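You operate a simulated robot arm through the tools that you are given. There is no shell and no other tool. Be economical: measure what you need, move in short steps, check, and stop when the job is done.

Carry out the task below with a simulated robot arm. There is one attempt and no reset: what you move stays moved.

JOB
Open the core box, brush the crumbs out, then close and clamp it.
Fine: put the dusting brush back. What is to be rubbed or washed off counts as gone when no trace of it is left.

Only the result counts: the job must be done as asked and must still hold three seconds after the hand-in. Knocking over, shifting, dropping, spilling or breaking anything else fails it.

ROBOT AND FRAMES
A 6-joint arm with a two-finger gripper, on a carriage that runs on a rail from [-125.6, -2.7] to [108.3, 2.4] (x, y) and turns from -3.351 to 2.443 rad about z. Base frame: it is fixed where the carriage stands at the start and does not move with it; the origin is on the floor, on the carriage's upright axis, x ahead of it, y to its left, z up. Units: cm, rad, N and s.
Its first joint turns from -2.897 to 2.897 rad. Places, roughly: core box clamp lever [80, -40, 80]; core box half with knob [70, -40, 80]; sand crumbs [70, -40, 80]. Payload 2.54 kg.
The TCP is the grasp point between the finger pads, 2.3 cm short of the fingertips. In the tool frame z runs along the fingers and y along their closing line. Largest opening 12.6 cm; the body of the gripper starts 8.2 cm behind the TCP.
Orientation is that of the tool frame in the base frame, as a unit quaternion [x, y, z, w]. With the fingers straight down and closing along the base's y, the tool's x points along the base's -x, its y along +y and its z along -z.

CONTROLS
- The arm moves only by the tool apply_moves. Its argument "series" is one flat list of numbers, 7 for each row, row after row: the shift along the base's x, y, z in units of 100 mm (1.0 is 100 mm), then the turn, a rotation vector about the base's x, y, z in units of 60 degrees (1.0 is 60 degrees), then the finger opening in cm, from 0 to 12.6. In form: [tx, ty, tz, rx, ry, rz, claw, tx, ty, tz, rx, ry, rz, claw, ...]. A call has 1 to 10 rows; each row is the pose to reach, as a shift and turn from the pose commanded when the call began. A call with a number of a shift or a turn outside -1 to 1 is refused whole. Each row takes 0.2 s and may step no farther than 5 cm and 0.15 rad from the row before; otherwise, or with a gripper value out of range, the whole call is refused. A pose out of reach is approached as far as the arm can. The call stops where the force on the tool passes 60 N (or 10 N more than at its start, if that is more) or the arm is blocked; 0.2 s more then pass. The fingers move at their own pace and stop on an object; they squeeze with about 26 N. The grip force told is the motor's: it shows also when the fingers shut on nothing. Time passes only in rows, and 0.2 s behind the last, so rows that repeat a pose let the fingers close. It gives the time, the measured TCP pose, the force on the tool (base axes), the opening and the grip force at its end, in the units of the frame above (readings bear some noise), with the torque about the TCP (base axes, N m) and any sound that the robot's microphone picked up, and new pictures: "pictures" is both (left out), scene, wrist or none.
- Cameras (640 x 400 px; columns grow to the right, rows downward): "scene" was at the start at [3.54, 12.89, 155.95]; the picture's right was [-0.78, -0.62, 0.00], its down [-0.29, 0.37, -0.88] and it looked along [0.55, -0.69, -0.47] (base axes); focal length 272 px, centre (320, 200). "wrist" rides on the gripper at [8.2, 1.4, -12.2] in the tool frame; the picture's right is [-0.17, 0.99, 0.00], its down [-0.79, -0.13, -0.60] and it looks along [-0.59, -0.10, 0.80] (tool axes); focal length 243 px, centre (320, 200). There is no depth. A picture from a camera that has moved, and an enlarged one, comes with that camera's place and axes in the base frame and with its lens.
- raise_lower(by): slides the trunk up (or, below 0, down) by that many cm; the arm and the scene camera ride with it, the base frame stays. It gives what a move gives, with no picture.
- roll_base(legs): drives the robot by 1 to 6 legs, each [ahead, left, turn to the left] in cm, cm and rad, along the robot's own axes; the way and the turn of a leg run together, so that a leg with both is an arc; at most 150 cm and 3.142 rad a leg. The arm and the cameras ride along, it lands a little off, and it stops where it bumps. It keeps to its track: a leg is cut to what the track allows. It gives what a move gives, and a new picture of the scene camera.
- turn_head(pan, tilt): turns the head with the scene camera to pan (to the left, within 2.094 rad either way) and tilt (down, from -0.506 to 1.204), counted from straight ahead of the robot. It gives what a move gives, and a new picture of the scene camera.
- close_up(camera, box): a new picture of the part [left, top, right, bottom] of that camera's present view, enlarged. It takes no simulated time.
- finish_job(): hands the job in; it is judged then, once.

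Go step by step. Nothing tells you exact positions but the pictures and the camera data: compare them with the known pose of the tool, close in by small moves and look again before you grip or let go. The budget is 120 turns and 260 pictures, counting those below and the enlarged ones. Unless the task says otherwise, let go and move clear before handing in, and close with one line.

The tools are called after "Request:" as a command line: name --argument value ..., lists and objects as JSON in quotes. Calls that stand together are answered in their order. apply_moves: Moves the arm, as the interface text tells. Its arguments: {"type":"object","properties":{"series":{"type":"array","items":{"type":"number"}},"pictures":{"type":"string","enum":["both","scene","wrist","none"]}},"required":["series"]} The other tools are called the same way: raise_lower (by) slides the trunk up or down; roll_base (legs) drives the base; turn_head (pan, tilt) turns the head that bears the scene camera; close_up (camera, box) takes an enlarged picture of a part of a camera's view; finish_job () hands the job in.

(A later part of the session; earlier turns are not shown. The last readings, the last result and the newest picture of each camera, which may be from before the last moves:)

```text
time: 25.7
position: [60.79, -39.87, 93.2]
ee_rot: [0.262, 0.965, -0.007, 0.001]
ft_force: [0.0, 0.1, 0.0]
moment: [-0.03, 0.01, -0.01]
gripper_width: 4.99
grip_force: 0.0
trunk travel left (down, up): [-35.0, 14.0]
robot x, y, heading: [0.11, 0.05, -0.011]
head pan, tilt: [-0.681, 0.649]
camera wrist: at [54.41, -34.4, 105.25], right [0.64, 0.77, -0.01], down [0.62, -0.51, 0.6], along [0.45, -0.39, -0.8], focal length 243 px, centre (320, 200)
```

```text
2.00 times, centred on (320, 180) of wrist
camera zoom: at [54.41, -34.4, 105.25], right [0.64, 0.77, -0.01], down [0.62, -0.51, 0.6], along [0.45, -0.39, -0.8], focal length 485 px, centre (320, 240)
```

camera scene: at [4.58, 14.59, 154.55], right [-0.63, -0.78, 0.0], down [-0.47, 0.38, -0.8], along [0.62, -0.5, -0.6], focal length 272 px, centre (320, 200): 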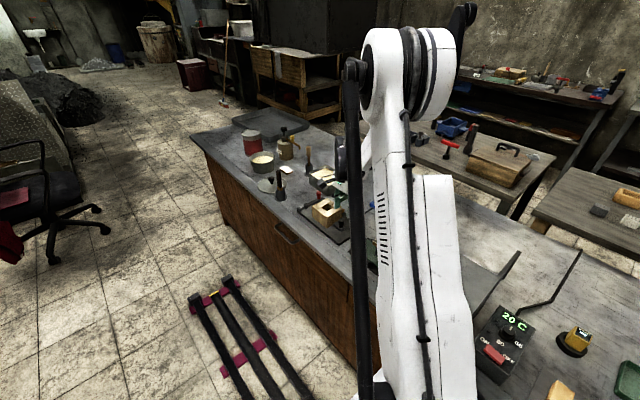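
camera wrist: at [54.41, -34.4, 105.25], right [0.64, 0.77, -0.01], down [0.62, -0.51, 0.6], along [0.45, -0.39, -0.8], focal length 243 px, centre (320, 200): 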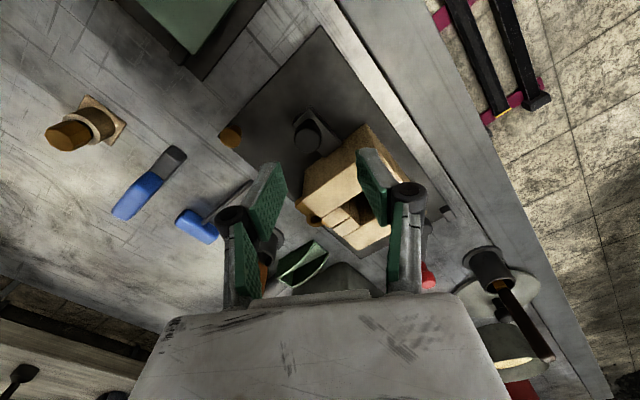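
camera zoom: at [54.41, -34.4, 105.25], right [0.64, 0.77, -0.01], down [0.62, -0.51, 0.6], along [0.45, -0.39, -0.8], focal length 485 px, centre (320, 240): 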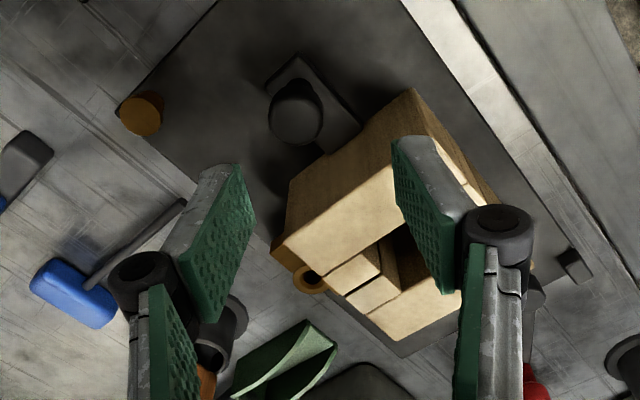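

The knob reads (60.1,-40.9). Earlier the fingertips probably pinched its foot, so I grip higher this time.

Request:
apply_moves --series '[-0.07, -0.1, -0.35, 0, 0, 0, 5, -0.07, -0.1, -0.7, 0, 0, 0, 5, -0.07, -0.1, -0.85, 0, 0, 0, 5, -0.07, -0.1, -0.85, 0, 0, 0, 0, -0.07, -0.1, -0.85, 0, 0, 0, 0, -0.07, -0.1, -0.85, 0, 0, 0, 0]' --pictures "wrist"

Request:
close_up --camera "wrist" --box '[220, 100, 420, 280]'

```text
time: 27.1
position: [60.04, -40.64, 84.8]
ee_rot: [0.261, 0.965, -0.006, -0.002]
ft_force: [-1.5, 8.8, -1.5]
moment: [0.28, 0.08, -0.02]
gripper_width: 1.5
grip_force: 41.2
trunk travel left (down, up): [-35.0, 14.0]
robot x, y, heading: [-0.31, 0.11, -0.007]
head pan, tilt: [-0.681, 0.649]
camera wrist: at [53.64, -35.24, 96.9], right [0.64, 0.77, -0.01], down [0.62, -0.51, 0.6], along [0.45, -0.39, -0.8], focal length 243 px, centre (320, 200)
```

wrist: 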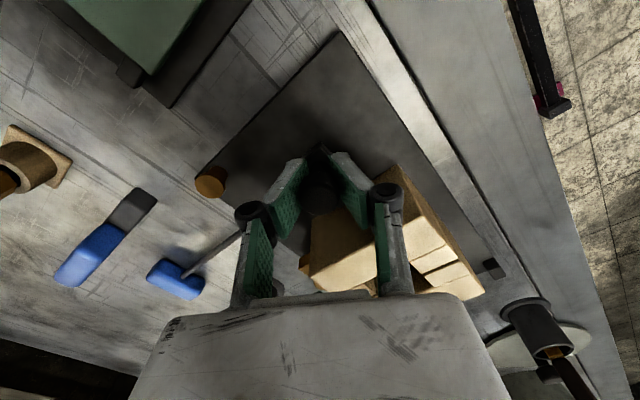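

```text
2.22 times, centred on (320, 190) of wrist
camera zoom: at [53.64, -35.24, 96.9], right [0.64, 0.77, -0.01], down [0.62, -0.51, 0.6], along [0.45, -0.39, -0.8], focal length 539 px, centre (320, 222)
```

zoom: 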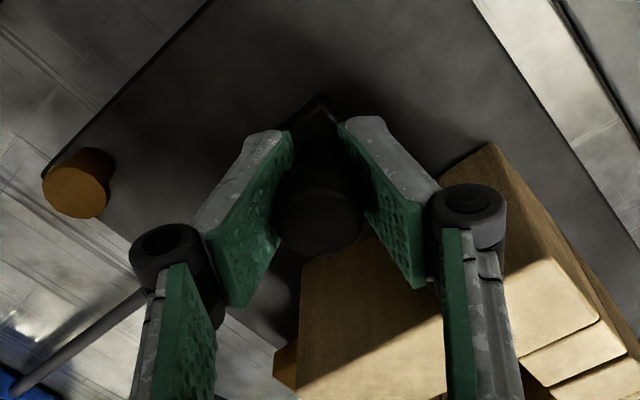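

Knob neck gripped. I swing it gently around the hinge at about (68.3,-47.1).

Request:
apply_moves --series '[-0.03, -0.044, 0, 0, 0, 0.05, 0, -0.063, -0.088, 0, 0, 0, 0.1, 0, -0.09, -0.135, 0, 0, 0, 0.15, 0, -0.114, -0.184, 0, 0, 0, 0.2, 0, -0.156, -0.285, 0, 0, 0, 0.3, 0]' --pictures "wrist"

```text
time: 27.8
position: [59.73, -40.77, 84.81]
ee_rot: [0.202, 0.979, -0.003, -0.001]
ft_force: [-1.8, 8.9, 5.9]
moment: [0.43, -0.01, 0.05]
gripper_width: 1.49
grip_force: 40.4
trunk travel left (down, up): [-35.0, 14.0]
robot x, y, heading: [-0.56, -0.02, -0.004]
head pan, tilt: [-0.681, 0.649]
stopped in row 3: the force on the tool passed its limit at 68 N (the readings are from after the stop); the commanded pose is now the measured one
camera wrist: at [52.76, -36.2, 96.93], right [0.54, 0.84, -0.01], down [0.68, -0.43, 0.6], along [0.5, -0.33, -0.8], focal length 243 px, centre (320, 200)
```

wrist: 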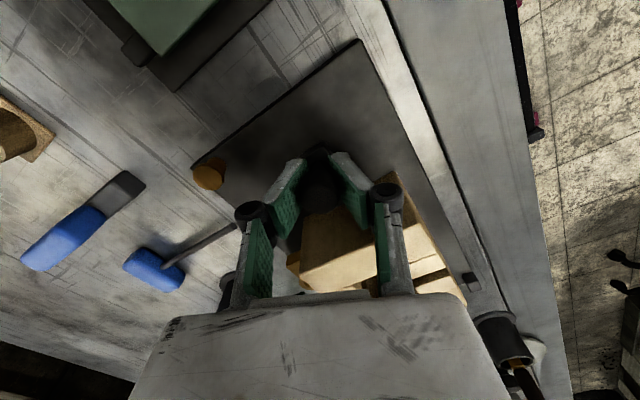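

It resists in y; maybe the half slides straight out along -x. I try that gently.

Request:
apply_moves --series '[-0.04, 0, 0, 0, 0, 0, 0, -0.08, 0, 0, 0, 0, 0, 0, -0.12, 0, 0, 0, 0, 0, 0, -0.16, 0, 0, 0, 0, 0, 0]' --pictures "wrist"

```text
time: 28.8
position: [58.21, -40.78, 84.74]
ee_rot: [0.202, 0.979, -0.002, -0.002]
ft_force: [-0.2, 37.9, 4.0]
moment: [0.9, 0.13, -0.03]
gripper_width: 1.5
grip_force: 41.2
trunk travel left (down, up): [-35.0, 14.0]
robot x, y, heading: [0.18, 0.1, -0.004]
head pan, tilt: [-0.681, 0.649]
camera wrist: at [51.21, -36.24, 96.92], right [0.54, 0.84, -0.01], down [0.68, -0.43, 0.6], along [0.5, -0.33, -0.8], focal length 243 px, centre (320, 200)
```

wrist: 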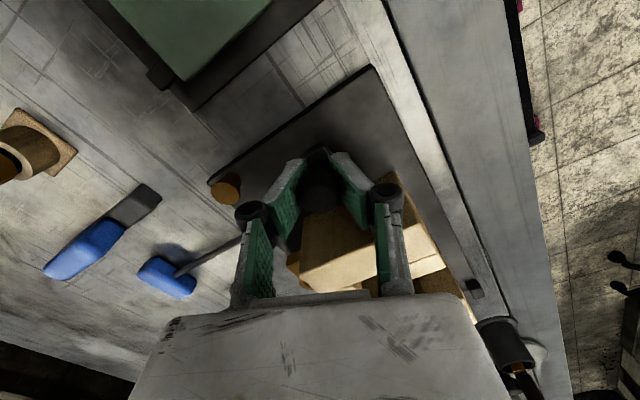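

It slides in -x. I ease the side load and keep sliding, watching the force.

Request:
apply_moves --series '[-0.04, 0.04, 0, 0, 0, 0, 0, -0.1, 0.05, 0, 0, 0, 0, 0, -0.16, 0.05, 0, 0, 0, 0, 0]' --pictures "wrist"

Request:
close_up --camera "scene" --box '[280, 160, 380, 260]'

```text
time: 29.6
position: [56.45, -40.87, 84.81]
ee_rot: [0.205, 0.979, -0.003, -0.001]
ft_force: [0.3, -8.5, 25.6]
moment: [0.06, 0.48, -0.05]
gripper_width: 1.48
grip_force: 40.7
trunk travel left (down, up): [-35.0, 14.0]
robot x, y, heading: [-0.08, -0.0, -0.004]
head pan, tilt: [-0.681, 0.649]
camera wrist: at [49.46, -36.18, 96.9], right [0.55, 0.84, -0.01], down [0.67, -0.43, 0.6], along [0.5, -0.33, -0.8], focal length 243 px, centre (320, 200)
```

wrist: 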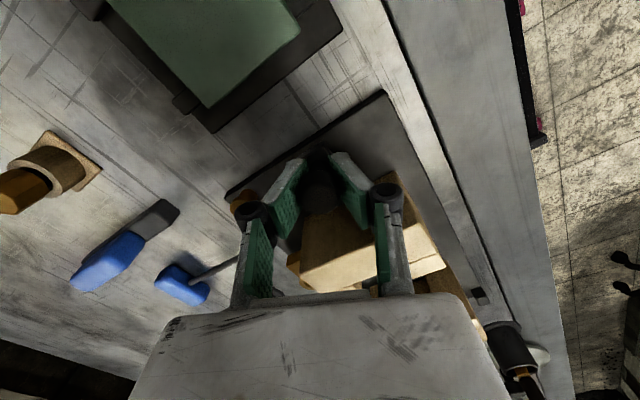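

```text
4.00 times, centred on (330, 210) of scene
camera zoom: at [4.41, 14.58, 154.58], right [-0.63, -0.77, 0.0], down [-0.47, 0.38, -0.8], along [0.62, -0.5, -0.6], focal length 1090 px, centre (280, 160)
```

zoom: 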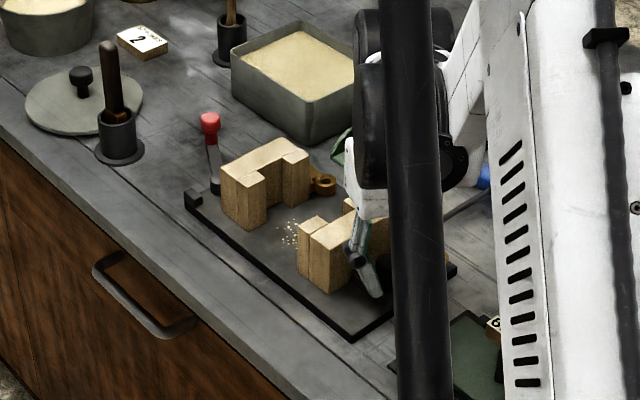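

The box is opening: halves apart with the crumbs on the plate between. I slide a bit further.

Request:
apply_moves --series '[-0.06, -0.01, 0, 0, 0, 0, 0, -0.12, -0.01, 0, 0, 0, 0, 0, -0.18, -0.01, 0, 0, 0, 0, 0, -0.24, -0.01, 0, 0, 0, 0, 0, -0.3, -0.01, 0, 0, 0, 0, 0]' --pictures "none"

Request:
close_up --camera "scene" --box '[280, 160, 380, 260]'

```text
time: 30.2
position: [55.99, -40.76, 84.6]
ee_rot: [0.202, 0.979, -0.004, 0.003]
ft_force: [4.2, -1.8, 9.7]
moment: [0.14, 0.1, 0.01]
gripper_width: 1.5
grip_force: 40.9
trunk travel left (down, up): [-35.0, 14.0]
robot x, y, heading: [-0.09, 0.1, -0.002]
head pan, tilt: [-0.681, 0.649]
stopped in row 3: the force on the tool passed its limit at 67 N (the readings are from after the stop); the commanded pose is now the measured one
```

```text
4.00 times, centred on (330, 210) of scene
camera zoom: at [4.56, 14.57, 154.52], right [-0.63, -0.78, 0.0], down [-0.47, 0.38, -0.8], along [0.62, -0.5, -0.6], focal length 1090 px, centre (280, 160)
```

zoom: 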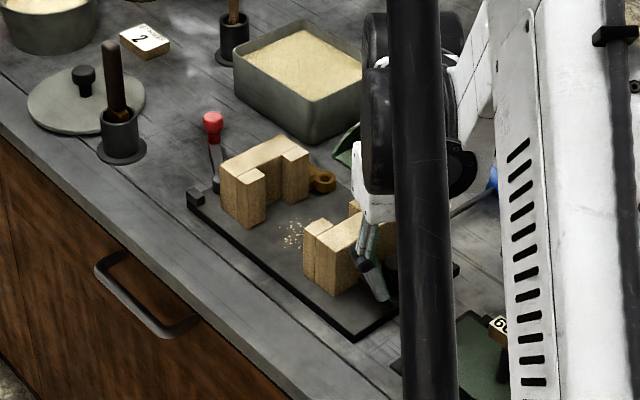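

End of travel; the box is open. I let go, rise, and then look at the three holders to find the dusting brush.

Request:
apply_moves --series '[0, 0, 0, 0, 0, 0, 5, 0, 0, 0, 0, 0, 0, 5, 0, 0, 0.45, 0, 0, 0, 8, 0, 0, 0.9, 0, 0, 0, 12.6, 0.3, 0.3, 0.95, 0, 0, 0, 12.6, 0.6, 0.6, 1.0, 0, 0, 0, 12.6]' --pictures "wrist"

Request:
close_up --camera "wrist" --box '[180, 160, 340, 300]'

Request:
close_up --camera "scene" --box '[260, 140, 320, 210]'

```text
time: 31.6
position: [61.76, -34.65, 94.84]
ee_rot: [0.202, 0.979, -0.004, 0.002]
ft_force: [0.7, 0.2, 0.5]
moment: [0.02, 0.02, -0.02]
gripper_width: 12.58
grip_force: 0.2
trunk travel left (down, up): [-35.0, 14.0]
robot x, y, heading: [-0.4, 0.13, 0.001]
head pan, tilt: [-0.681, 0.649]
camera wrist: at [54.73, -30.06, 106.88], right [0.54, 0.84, 0.0], down [0.67, -0.43, 0.6], along [0.5, -0.33, -0.8], focal length 243 px, centre (320, 200)
```

wrist: 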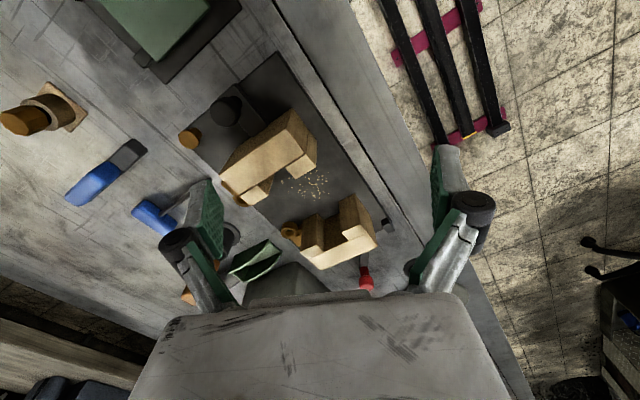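

```text
2.86 times, centred on (260, 230) of wrist
camera zoom: at [54.73, -30.06, 106.88], right [0.54, 0.84, 0.0], down [0.67, -0.43, 0.6], along [0.5, -0.33, -0.8], focal length 693 px, centre (491, 114)
```

zoom: 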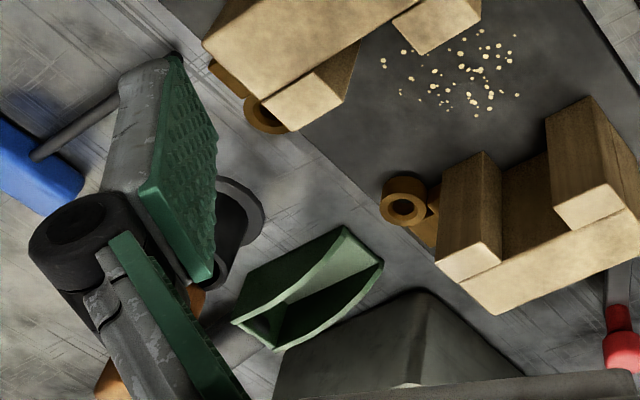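

```text
5.71 times, centred on (290, 175) of scene
camera zoom: at [4.61, 14.52, 154.55], right [-0.63, -0.78, 0.0], down [-0.47, 0.38, -0.8], along [0.62, -0.5, -0.6], focal length 1557 px, centre (491, 343)
```

zoom: 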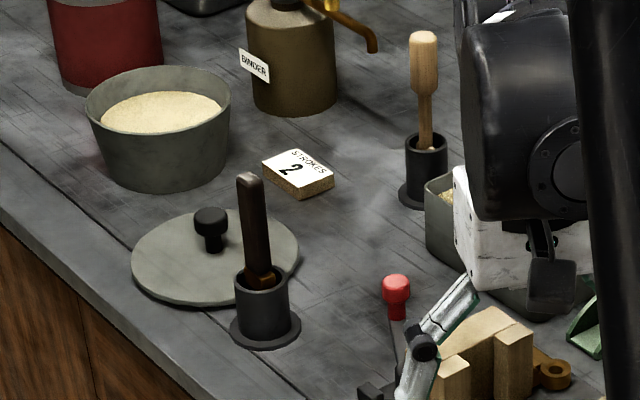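

I need a look into the holders; I rise and roll the base 25 cm along the rail so everything is in reach.

Request:
apply_moves --series '[0, 0, 0.45, 0, 0, 0, 12.6, 0, 0, 0.9, 0, 0, 0, 12.6, -0.3, 0.1, 1.0, 0, 0, 0, 12.6, -0.6, 0.1, 1.0, 0, 0, 0, 12.6]' --pictures "none"

Request:
roll_base --legs '[[25, 0, 0]]'

Request:
close_up --camera "wrist" --box '[0, 0, 640, 300]'

```text
time: 32.6
position: [55.71, -33.69, 104.8]
ee_rot: [0.202, 0.979, -0.003, 0.002]
ft_force: [0.2, -0.2, -0.4]
moment: [0.04, -0.02, 0.0]
gripper_width: 12.61
grip_force: 0.2
trunk travel left (down, up): [-35.0, 14.0]
robot x, y, heading: [-0.3, 0.04, -0.005]
head pan, tilt: [-0.681, 0.649]
```

```text
time: 34.5
position: [80.88, -33.38, 104.73]
ee_rot: [0.204, 0.979, -0.003, 0.002]
ft_force: [0.3, -1.0, -0.2]
moment: [0.0, -0.03, 0.04]
gripper_width: 12.58
grip_force: 0.1
trunk travel left (down, up): [-35.0, 14.0]
robot x, y, heading: [25.17, 0.66, -0.006]
head pan, tilt: [-0.681, 0.649]
camera scene: at [29.86, 15.08, 154.56], right [-0.63, -0.77, 0.0], down [-0.47, 0.38, -0.8], along [0.62, -0.5, -0.6], focal length 272 px, centre (320, 200)
```

scene: 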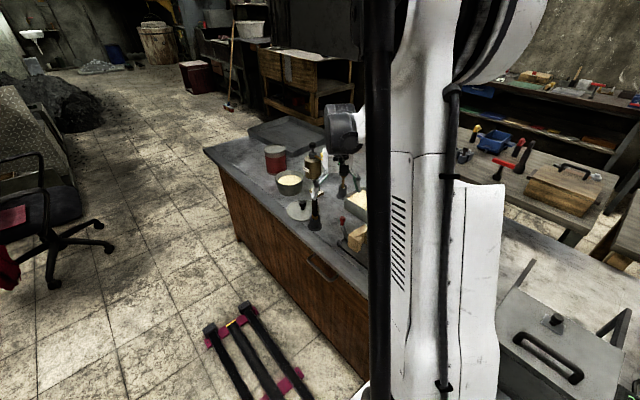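

```text
1.00 times, centred on (320, 150) of wrist (not enlarged: the box is as wide or as high as the picture)
camera zoom: at [73.84, -28.72, 116.81], right [0.55, 0.84, 0.0], down [0.67, -0.43, 0.6], along [0.5, -0.33, -0.8], focal length 243 px, centre (320, 250)
```

zoom: 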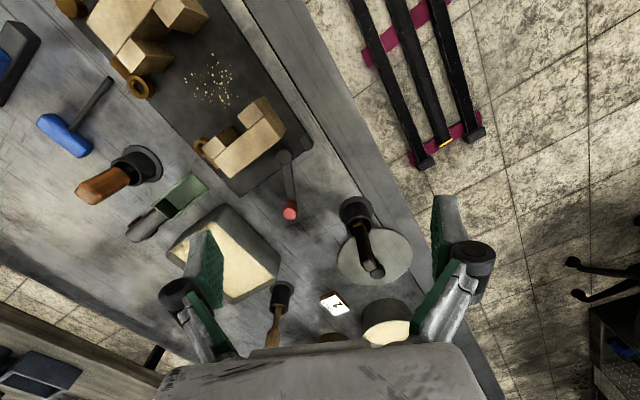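

Request:
apply_moves --series '[0.45, -0.1, 0.1, 0, 0, 0, 12.6, 0.9, -0.2, 0.1, 0, 0, 0, 12.6, 1.0, -0.25, 0.1, 0, 0, 0, 12.6]' --pictures "none"

Request:
apply_moves --series '[0.4, -0.2, 0, 0, 0, 0, 12.6]' --pictures "wrist"

Request:
close_up --camera "wrist" --box '[240, 0, 400, 130]'

Request:
close_up --camera "wrist" --box '[140, 80, 300, 230]'

```text
time: 35.3
position: [90.96, -35.88, 105.75]
ee_rot: [0.204, 0.979, -0.004, 0.002]
ft_force: [-0.9, 0.1, 0.1]
moment: [0.0, 0.05, -0.04]
gripper_width: 12.61
grip_force: 0.1
trunk travel left (down, up): [-35.0, 14.0]
robot x, y, heading: [24.7, 0.22, -0.004]
head pan, tilt: [-0.681, 0.649]
```

```text
time: 35.7
position: [94.9, -37.78, 105.85]
ee_rot: [0.204, 0.979, -0.003, 0.002]
ft_force: [-0.5, 0.1, 0.7]
moment: [-0.02, 0.01, 0.0]
gripper_width: 12.59
grip_force: 0.0
trunk travel left (down, up): [-35.0, 14.0]
robot x, y, heading: [24.96, 0.51, -0.005]
head pan, tilt: [-0.681, 0.649]
camera wrist: at [87.89, -33.18, 117.87], right [0.55, 0.84, 0.0], down [0.67, -0.43, 0.6], along [0.5, -0.33, -0.8], focal length 243 px, centre (320, 200)
```

wrist: 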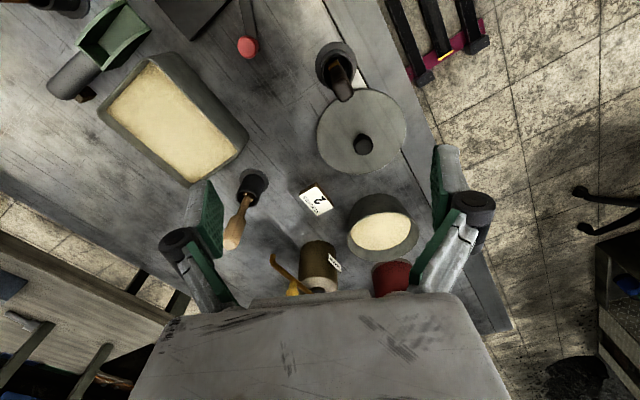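

```text
3.08 times, centred on (320, 65) of wrist
camera zoom: at [87.89, -33.18, 117.87], right [0.55, 0.84, 0.0], down [0.67, -0.43, 0.6], along [0.5, -0.33, -0.8], focal length 746 px, centre (320, 615)
```

zoom: 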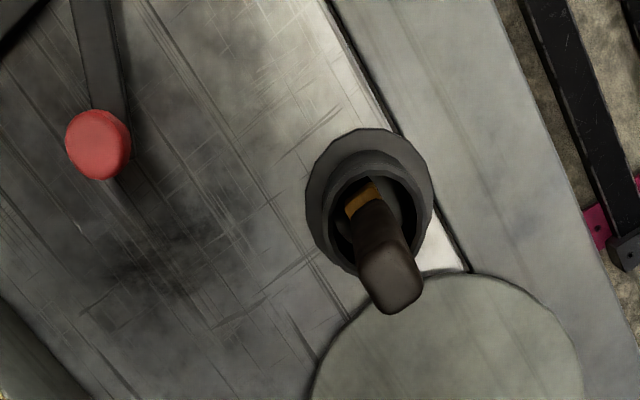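

```text
2.67 times, centred on (220, 155) of wrist
camera zoom: at [87.89, -33.18, 117.87], right [0.55, 0.84, 0.0], down [0.67, -0.43, 0.6], along [0.5, -0.33, -0.8], focal length 647 px, centre (587, 320)
```

zoom: 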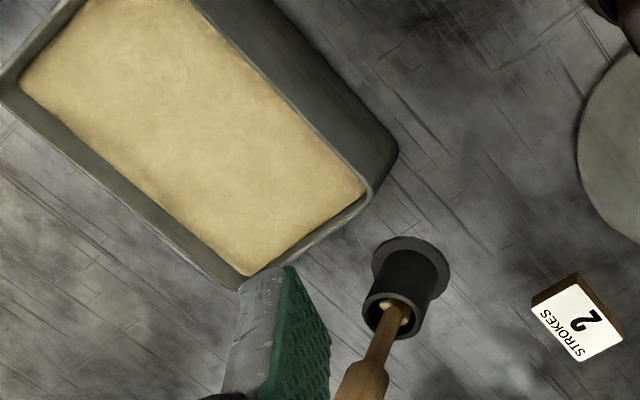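

The dark-handled tool has a brass ferrule (brush-like). I check the orange-handled one and the blue tools from above before choosing.

Request:
apply_moves --series '[-0.4, -0.25, 0, 0, 0, 0, 12.6, -0.8, -0.5, 0, 0, 0, 0, 12.6, -1.0, -0.8, 0, 0, 0, 0, 12.6]' --pictures "none"

Request:
apply_moves --series '[-0.4, -0.2, 0, 0, 0, 0, 12.6, -0.8, -0.4, 0, 0, 0, 0, 12.6, -1.0, -0.6, 0, 0, 0, 0, 12.6]' --pictures "wrist"

Request:
close_up --camera "wrist" --box '[160, 0, 420, 180]'

```text
time: 36.5
position: [84.79, -46.26, 105.52]
ee_rot: [0.204, 0.979, -0.003, 0.003]
ft_force: [0.9, 0.2, 0.3]
moment: [0.0, 0.0, 0.0]
gripper_width: 12.58
grip_force: 0.0
trunk travel left (down, up): [-35.0, 14.0]
robot x, y, heading: [24.97, 0.46, -0.006]
head pan, tilt: [-0.681, 0.649]
```

```text
time: 37.3
position: [74.82, -51.82, 105.97]
ee_rot: [0.204, 0.979, -0.003, 0.002]
ft_force: [-0.1, -0.5, 0.0]
moment: [0.0, -0.04, 0.01]
gripper_width: 12.6
grip_force: 0.0
trunk travel left (down, up): [-35.0, 14.0]
robot x, y, heading: [25.17, 0.45, -0.007]
head pan, tilt: [-0.681, 0.649]
camera wrist: at [67.8, -47.13, 118.01], right [0.55, 0.84, 0.0], down [0.67, -0.43, 0.6], along [0.5, -0.33, -0.8], focal length 243 px, centre (320, 200)
```

wrist: 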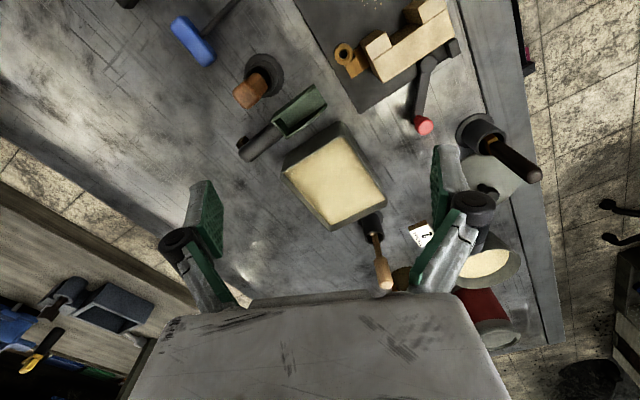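

```text
2.22 times, centred on (290, 90) of wrist
camera zoom: at [67.8, -47.13, 118.01], right [0.55, 0.84, 0.0], down [0.67, -0.43, 0.6], along [0.5, -0.33, -0.8], focal length 539 px, centre (387, 444)
```

zoom: 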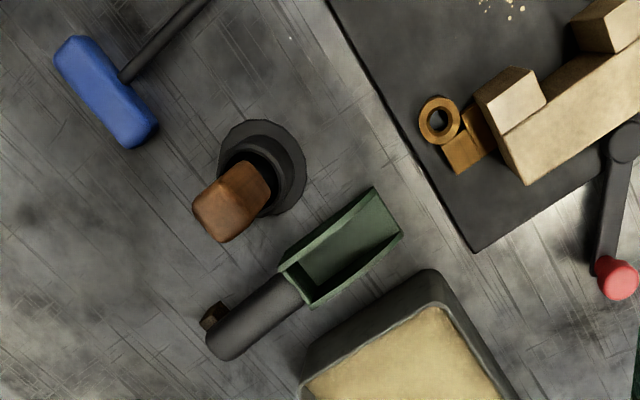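

Request:
close_up --camera "wrist" --box '[225, 45, 300, 115]'

Request:
close_up --camera "wrist" --box '[445, 105, 545, 190]'

Request:
close_up --camera "wrist" --box '[340, 200, 410, 300]'

Request:
turn_head --pan -0.95 --tilt 0.7

```text
5.71 times, centred on (262, 80) of wrist
camera zoom: at [67.8, -47.13, 118.01], right [0.55, 0.84, 0.0], down [0.67, -0.43, 0.6], along [0.5, -0.33, -0.8], focal length 1386 px, centre (649, 886)
```

zoom: 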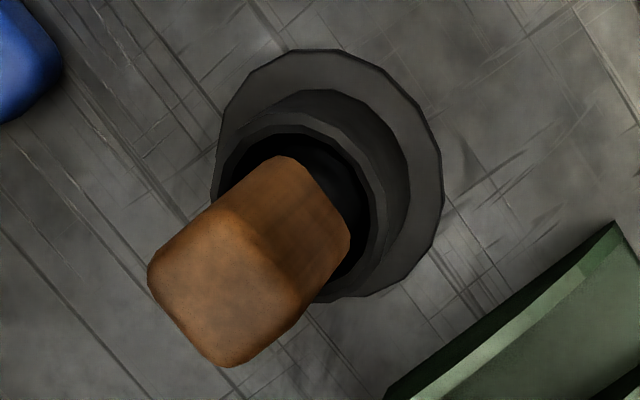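

```text
4.71 times, centred on (495, 148) of wrist
camera zoom: at [67.8, -47.13, 118.01], right [0.55, 0.84, 0.0], down [0.67, -0.43, 0.6], along [0.5, -0.33, -0.8], focal length 1142 px, centre (-504, 447)
```

zoom: 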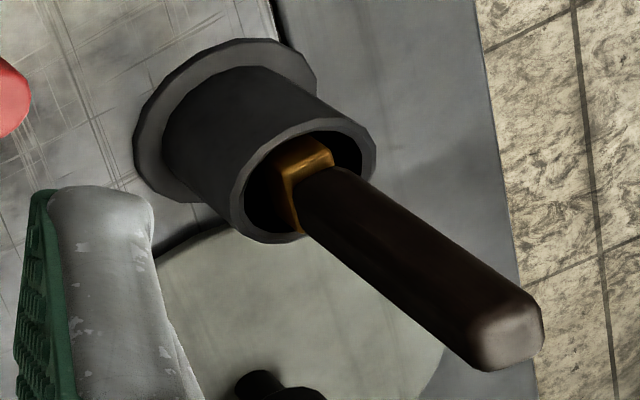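

```text
4.00 times, centred on (375, 250) of wrist
camera zoom: at [67.8, -47.13, 118.01], right [0.55, 0.84, 0.0], down [0.67, -0.43, 0.6], along [0.5, -0.33, -0.8], focal length 970 px, centre (100, 0)
```

zoom: 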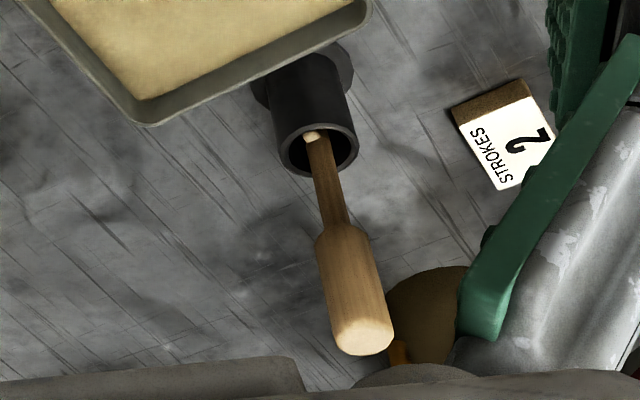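

```text
time: 38.0
position: [74.89, -51.68, 105.96]
ee_rot: [0.203, 0.979, -0.003, 0.002]
ft_force: [0.3, 0.2, -0.2]
moment: [0.0, 0.0, 0.0]
gripper_width: 12.6
grip_force: 0.0
trunk travel left (down, up): [-35.0, 14.0]
robot x, y, heading: [24.91, 0.63, -0.003]
head pan, tilt: [-0.949, 0.7]
camera scene: at [28.04, 13.65, 154.12], right [-0.82, -0.58, 0.0], down [-0.37, 0.53, -0.77], along [0.44, -0.62, -0.64], focal length 272 px, centre (320, 200)
```

scene: 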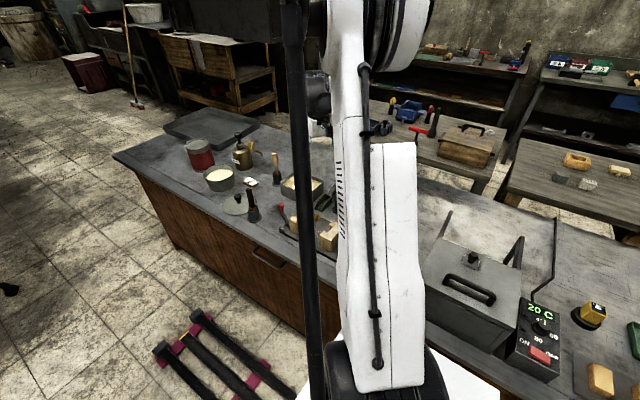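

The dark tool with the flat brass ferrule is clearly the brush: handle top about (93.3,-34.4,94.8), ferrule at (92.4,-34.4,85). I go above it with the tool squared up.

Request:
apply_moves --series '[0.33, 0.33, 0, 0, 0, 0.13, 9, 0.66, 0.66, 0, 0, 0, 0.26, 6, 0.99, 0.99, 0, 0, 0, 0.39, 5]' --pictures "none"

Request:
apply_moves --series '[0.3, 0.3, 0, 0, 0, 0, 5, 0.6, 0.6, 0, 0, 0, 0, 5, 0.81, 0.74, -0.2, 0, 0, 0, 5, 0.81, 0.74, -0.5, 0, 0, 0, 5]' --pictures "wrist"

Request:
close_up --camera "wrist" --box '[230, 80, 430, 260]'

Request:
close_up --camera "scene" --box '[200, 140, 320, 260]'

```text
time: 38.9
position: [84.6, -41.96, 106.0]
ee_rot: [0.0, 1.0, -0.002, 0.003]
ft_force: [-0.4, 0.2, -1.0]
moment: [-0.03, -0.05, 0.01]
gripper_width: 5.0
grip_force: 0.0
trunk travel left (down, up): [-35.0, 14.0]
robot x, y, heading: [25.1, 0.43, -0.004]
head pan, tilt: [-0.949, 0.7]
```

```text
time: 39.9
position: [92.87, -34.39, 100.89]
ee_rot: [0.001, 1.0, -0.003, 0.003]
ft_force: [0.4, -0.5, 1.0]
moment: [-0.01, -0.01, 0.0]
gripper_width: 5.01
grip_force: 0.1
trunk travel left (down, up): [-35.0, 14.0]
robot x, y, heading: [25.18, 0.64, 0.001]
head pan, tilt: [-0.949, 0.7]
camera wrist: at [84.5, -32.93, 112.81], right [0.17, 0.99, 0.0], down [0.79, -0.13, 0.6], along [0.59, -0.1, -0.8], focal length 243 px, centre (320, 200)
```

wrist: 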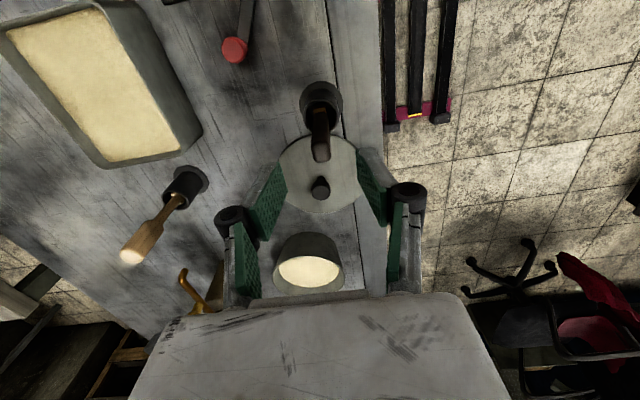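

```text
2.22 times, centred on (330, 170) of wrist
camera zoom: at [84.5, -32.93, 112.81], right [0.17, 0.99, 0.0], down [0.79, -0.13, 0.6], along [0.59, -0.1, -0.8], focal length 539 px, centre (298, 267)
```

zoom: 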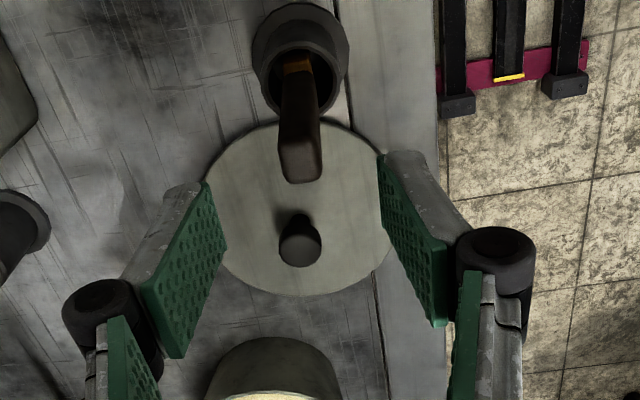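

```text
3.33 times, centred on (260, 200) of scene
camera zoom: at [28.06, 13.65, 154.12], right [-0.82, -0.58, 0.0], down [-0.37, 0.53, -0.76], along [0.44, -0.62, -0.64], focal length 908 px, centre (520, 200)
```

zoom: 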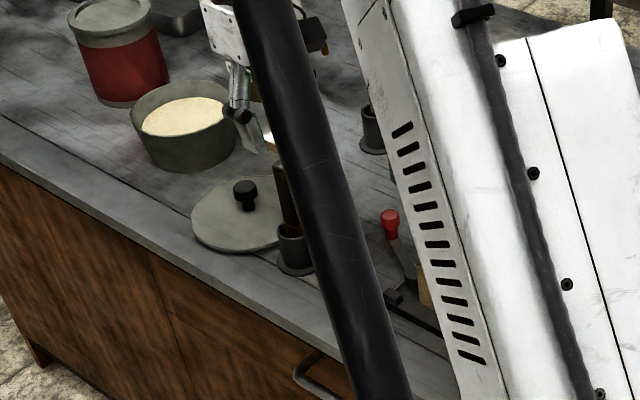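

Aligned. I descend and grip the handle at z≈91.

Request:
apply_moves --series '[0, 0.01, -0.3, 0, 0, 0, 5, 0, 0.01, -0.6, 0, 0, 0, 5, 0, 0.01, -0.98, 0, 0, 0, 5]' --pictures "wrist"

Request:
apply_moves --series '[0, 0, 0, 0, 0, 0, 0, 0, 0, 0, 0, 0, 0, 0, 0, 0, 0, 0, 0, 0, 0]' --pictures "wrist"

```text
time: 40.6
position: [92.71, -34.41, 91.08]
ee_rot: [0.0, 1.0, -0.002, 0.003]
ft_force: [0.6, -0.1, 0.6]
moment: [0.01, 0.02, -0.01]
gripper_width: 5.0
grip_force: 0.1
trunk travel left (down, up): [-35.0, 14.0]
robot x, y, heading: [25.31, 0.41, -0.002]
head pan, tilt: [-0.949, 0.7]
camera wrist: at [84.47, -32.9, 103.19], right [0.17, 0.99, 0.0], down [0.79, -0.13, 0.6], along [0.59, -0.1, -0.8], focal length 243 px, centre (320, 200)
```

wrist: 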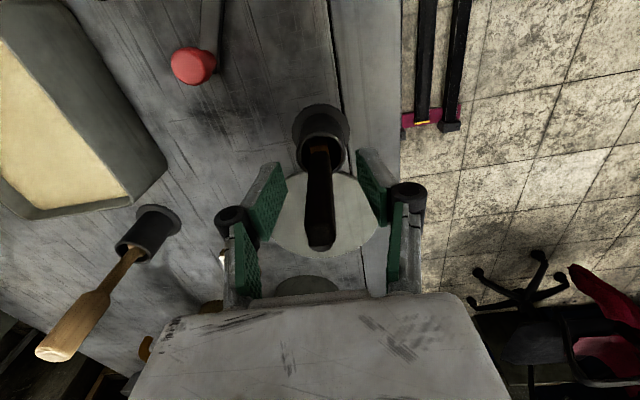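

```text
time: 41.5
position: [92.87, -34.26, 91.14]
ee_rot: [0.001, 1.0, -0.003, 0.002]
ft_force: [-0.8, 1.1, -0.8]
moment: [-0.03, 0.01, -0.03]
gripper_width: 1.65
grip_force: 26.5
trunk travel left (down, up): [-35.0, 14.0]
robot x, y, heading: [25.29, 0.42, -0.003]
head pan, tilt: [-0.949, 0.7]
camera wrist: at [84.48, -32.91, 103.2], right [0.17, 0.99, 0.0], down [0.79, -0.13, 0.6], along [0.59, -0.1, -0.8], focal length 243 px, centre (320, 200)
```

wrist: 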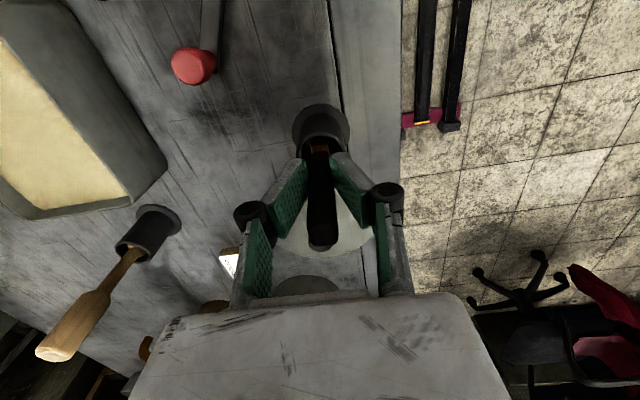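

Gripped cleanly (1.65 cm). I lift the brush straight up 9 cm and look at its head.

Request:
apply_moves --series '[0, 0, 0.3, 0, 0, 0, 0, 0, 0, 0.6, 0, 0, 0, 0, 0, 0, 1.0, 0, 0, 0, 0]' --pictures "wrist"

Request:
close_up --camera "wrist" --box '[250, 60, 400, 260]'

Request:
close_up --camera "scene" --box '[200, 140, 320, 260]'

```text
time: 42.2
position: [92.74, -34.57, 100.75]
ee_rot: [0.001, 1.0, -0.002, 0.004]
ft_force: [0.7, 0.2, -0.9]
moment: [0.0, 0.05, -0.01]
gripper_width: 1.61
grip_force: 25.9
trunk travel left (down, up): [-35.0, 14.0]
robot x, y, heading: [25.43, 0.01, -0.005]
head pan, tilt: [-0.949, 0.7]
camera wrist: at [84.42, -33.09, 112.87], right [0.17, 0.99, 0.0], down [0.79, -0.13, 0.6], along [0.59, -0.1, -0.8], focal length 243 px, centre (320, 200)
```

wrist: 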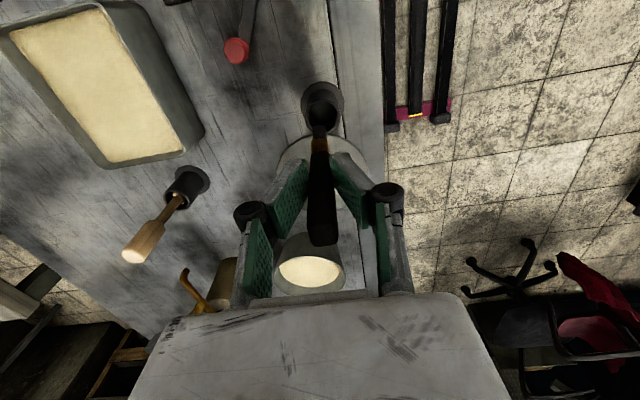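

```text
2.00 times, centred on (325, 160) of wrist
camera zoom: at [84.42, -33.09, 112.87], right [0.17, 0.99, 0.0], down [0.79, -0.13, 0.6], along [0.59, -0.1, -0.8], focal length 485 px, centre (310, 280)
```

zoom: 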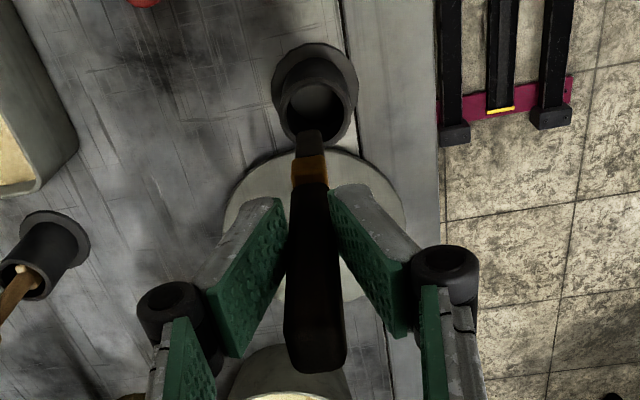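

```text
3.33 times, centred on (260, 200) of scene
camera zoom: at [28.04, 13.64, 154.13], right [-0.82, -0.58, 0.0], down [-0.37, 0.53, -0.76], along [0.44, -0.62, -0.64], focal length 908 px, centre (520, 200)
```

zoom: 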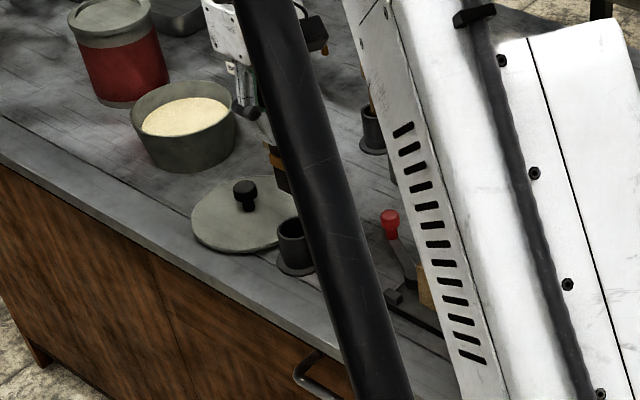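

It is a brush: dark bristles below the ferrule, ending about 9.7 cm below the TCP. I carry it high to above the crumbs (about x 66–71.5, y -44…-38).

Request:
apply_moves --series '[-0.4, -0.1, 0.1, 0, 0, 0, 0, -0.8, -0.25, 0.1, 0, 0, 0, 0, -1.0, -0.35, 0.1, 0, 0, 0, 0]' --pictures "none"

Request:
apply_moves --series '[-0.4, -0.1, 0, 0, 0, 0, 0, -0.8, -0.2, 0, 0, 0, 0, 0, -1.0, -0.3, 0, 0, 0, 0, 0]' --pictures "none"

Request:
apply_moves --series '[-0.3, 0, 0, 0, 0, 0, 0, -0.5, 0, -0.3, 0, 0, 0, 0]' --pictures "wrist"

Request:
close_up --camera "wrist" --box '[230, 40, 410, 200]'

```text
time: 43.0
position: [82.75, -38.19, 102.1]
ee_rot: [0.001, 1.0, -0.003, 0.002]
ft_force: [-0.5, -0.2, 0.3]
moment: [0.01, 0.01, 0.0]
gripper_width: 1.61
grip_force: 26.3
trunk travel left (down, up): [-35.0, 14.0]
robot x, y, heading: [25.27, 0.62, -0.007]
head pan, tilt: [-0.949, 0.7]
```

```text
time: 43.9
position: [72.92, -40.91, 101.93]
ee_rot: [0.001, 1.0, -0.003, 0.002]
ft_force: [-0.9, -0.3, 0.1]
moment: [-0.03, -0.01, -0.02]
gripper_width: 1.62
grip_force: 26.2
trunk travel left (down, up): [-35.0, 14.0]
robot x, y, heading: [24.87, 0.54, -0.008]
head pan, tilt: [-0.949, 0.7]
```

```text
time: 44.5
position: [67.79, -40.58, 99.0]
ee_rot: [0.002, 1.0, -0.003, 0.002]
ft_force: [-0.6, 0.2, 0.6]
moment: [0.0, -0.05, 0.02]
gripper_width: 1.62
grip_force: 25.6
trunk travel left (down, up): [-35.0, 14.0]
robot x, y, heading: [25.25, 0.31, -0.011]
head pan, tilt: [-0.949, 0.7]
camera wrist: at [59.5, -39.2, 111.08], right [0.17, 0.99, 0.0], down [0.79, -0.13, 0.6], along [0.59, -0.1, -0.8], focal length 243 px, centre (320, 200)
```

wrist: 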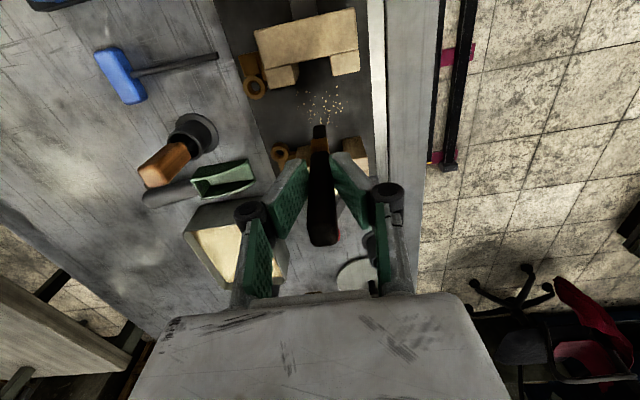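

```text
2.50 times, centred on (320, 120) of wrist
camera zoom: at [59.5, -39.2, 111.08], right [0.17, 0.99, 0.0], down [0.79, -0.13, 0.6], along [0.59, -0.1, -0.8], focal length 606 px, centre (320, 400)
```

zoom: 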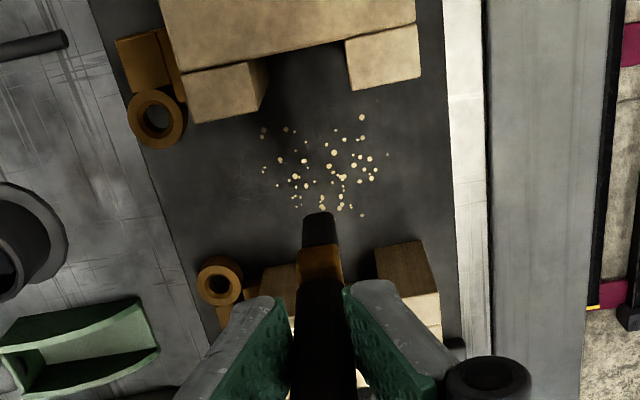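

The crumbs lie in the clear between x 66–71, y -43.3…-37.3 (both halves moved apart). I lower the brush beside them and feel for the plate.

Request:
apply_moves --series '[0.1, -0.38, 0, 0, 0, 0, 0, 0.1, -0.38, -0.4, 0, 0, 0, 0, 0.1, -0.38, -0.75, 0, 0, 0, 0, 0.1, -0.38, -0.8, 0, 0, 0, 0, 0.1, -0.38, -0.85, 0, 0, 0, 0]' --pictures "wrist"

Request:
close_up --camera "wrist" --box '[230, 60, 410, 220]'

```text
time: 45.6
position: [68.78, -44.66, 90.37]
ee_rot: [0.001, 1.0, -0.004, 0.004]
ft_force: [1.5, -1.6, 27.5]
moment: [0.0, -0.22, 0.0]
gripper_width: 1.64
grip_force: 25.3
trunk travel left (down, up): [-35.0, 14.0]
robot x, y, heading: [25.19, 0.46, -0.005]
head pan, tilt: [-0.949, 0.7]
camera wrist: at [60.45, -43.15, 102.5], right [0.17, 0.99, -0.01], down [0.79, -0.13, 0.6], along [0.59, -0.11, -0.8], focal length 243 px, centre (320, 200)
```

wrist: 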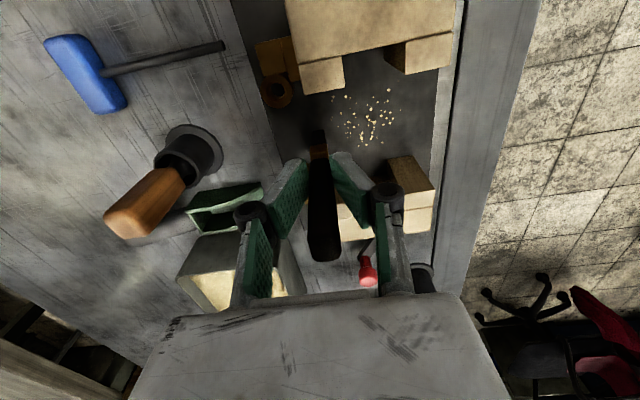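

```text
2.50 times, centred on (320, 140) of wrist
camera zoom: at [60.45, -43.15, 102.5], right [0.17, 0.99, -0.01], down [0.79, -0.13, 0.6], along [0.59, -0.11, -0.8], focal length 606 px, centre (320, 350)
```

zoom: 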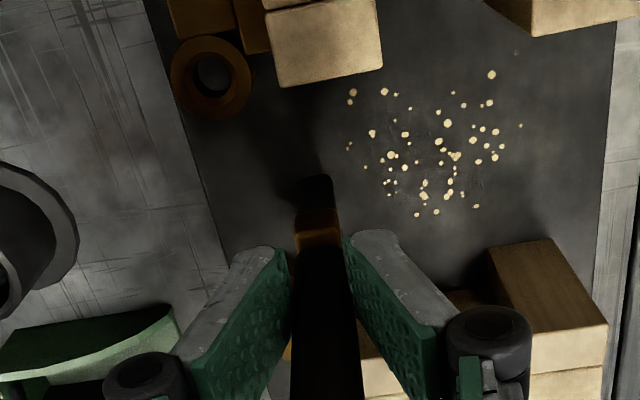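

Contact with the plate at TCP z≈90.4. I sweep toward +y and back in neighbouring lanes.

Request:
apply_moves --series '[0, 0.1, 0.01, 0, 0, 0, 0, 0, 0.25, 0.01, 0, 0, 0, 0, 0, 0.4, 0.01, 0, 0, 0, 0, 0, 0.6, 0.01, 0, 0, 0, 0, 0, 0.82, 0.01, 0, 0, 0, 0, -0.08, 0.82, 0.01, 0, 0, 0, 0, -0.08, 0.6, 0.01, 0, 0, 0, 0, -0.08, 0.4, 0.01, 0, 0, 0, 0, -0.08, 0.2, 0.01, 0, 0, 0, 0, -0.08, 0, 0.01, 0, 0, 0, 0]' --pictures "wrist"

Request:
close_up --camera "wrist" --box '[230, 60, 410, 220]'

```text
time: 47.9
position: [68.21, -44.64, 90.49]
ee_rot: [0.001, 1.0, -0.003, 0.003]
ft_force: [-0.3, 0.8, -0.5]
moment: [-0.01, 0.0, 0.02]
gripper_width: 1.64
grip_force: 25.7
trunk travel left (down, up): [-35.0, 14.0]
robot x, y, heading: [25.26, 0.51, -0.007]
head pan, tilt: [-0.949, 0.7]
camera wrist: at [59.89, -43.25, 102.55], right [0.17, 0.99, 0.0], down [0.79, -0.13, 0.6], along [0.59, -0.1, -0.8], focal length 243 px, centre (320, 200)
```

wrist: 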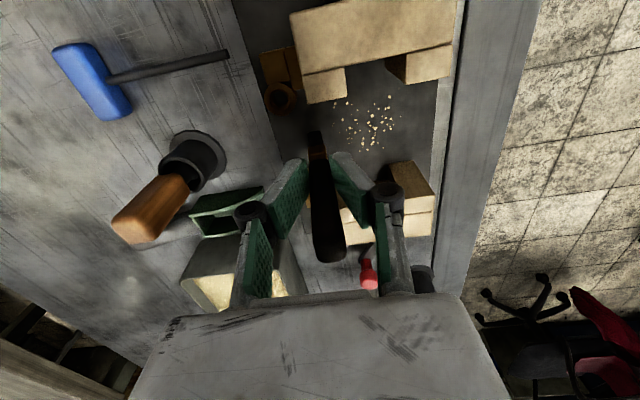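

```text
2.50 times, centred on (320, 140) of wrist
camera zoom: at [59.89, -43.25, 102.55], right [0.17, 0.99, 0.0], down [0.79, -0.13, 0.6], along [0.59, -0.1, -0.8], focal length 606 px, centre (320, 350)
```

zoom: 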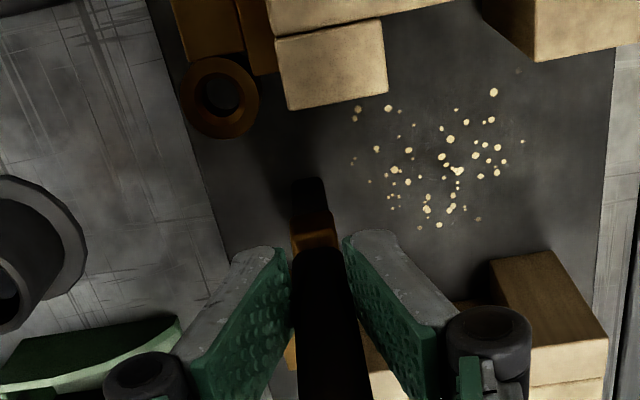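

Contact was lost at that height. I press 1.5 mm lower and sweep again.

Request:
apply_moves --series '[0, 0.05, -0.02, 0, 0, 0, 0, 0, 0.2, -0.02, 0, 0, 0, 0, 0, 0.4, -0.02, 0, 0, 0, 0, 0, 0.6, -0.02, 0, 0, 0, 0, 0, 0.8, -0.02, 0, 0, 0, 0]' --pictures "wrist"

Request:
close_up --camera "wrist" --box '[200, 60, 380, 220]'

```text
time: 49.0
position: [68.02, -36.93, 90.4]
ee_rot: [0.0, 1.0, -0.003, 0.002]
ft_force: [-0.1, 0.4, 9.9]
moment: [-0.03, -0.02, 0.01]
gripper_width: 1.66
grip_force: 25.8
trunk travel left (down, up): [-35.0, 14.0]
robot x, y, heading: [25.2, 0.68, -0.001]
head pan, tilt: [-0.949, 0.7]
camera wrist: at [59.71, -35.34, 102.31], right [0.17, 0.99, 0.0], down [0.79, -0.13, 0.6], along [0.59, -0.1, -0.8], focal length 243 px, centre (320, 200)
```

wrist: 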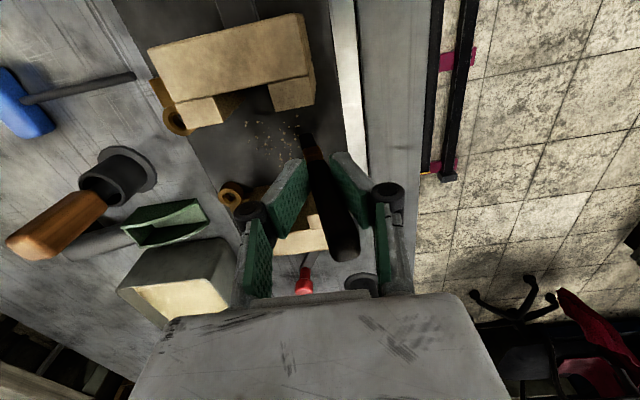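

```text
2.50 times, centred on (290, 140) of wrist
camera zoom: at [59.71, -35.34, 102.31], right [0.17, 0.99, 0.0], down [0.79, -0.13, 0.6], along [0.59, -0.1, -0.8], focal length 606 px, centre (395, 350)
```

zoom: 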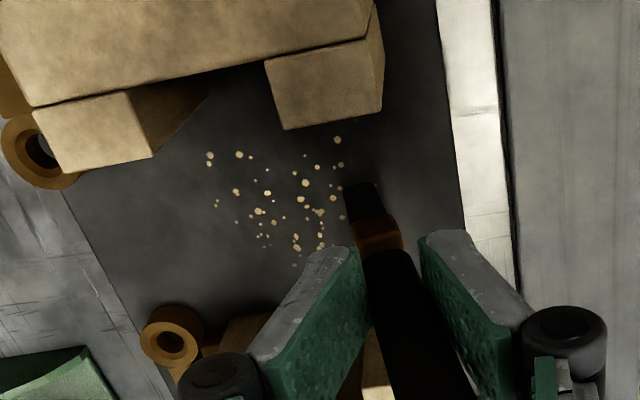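

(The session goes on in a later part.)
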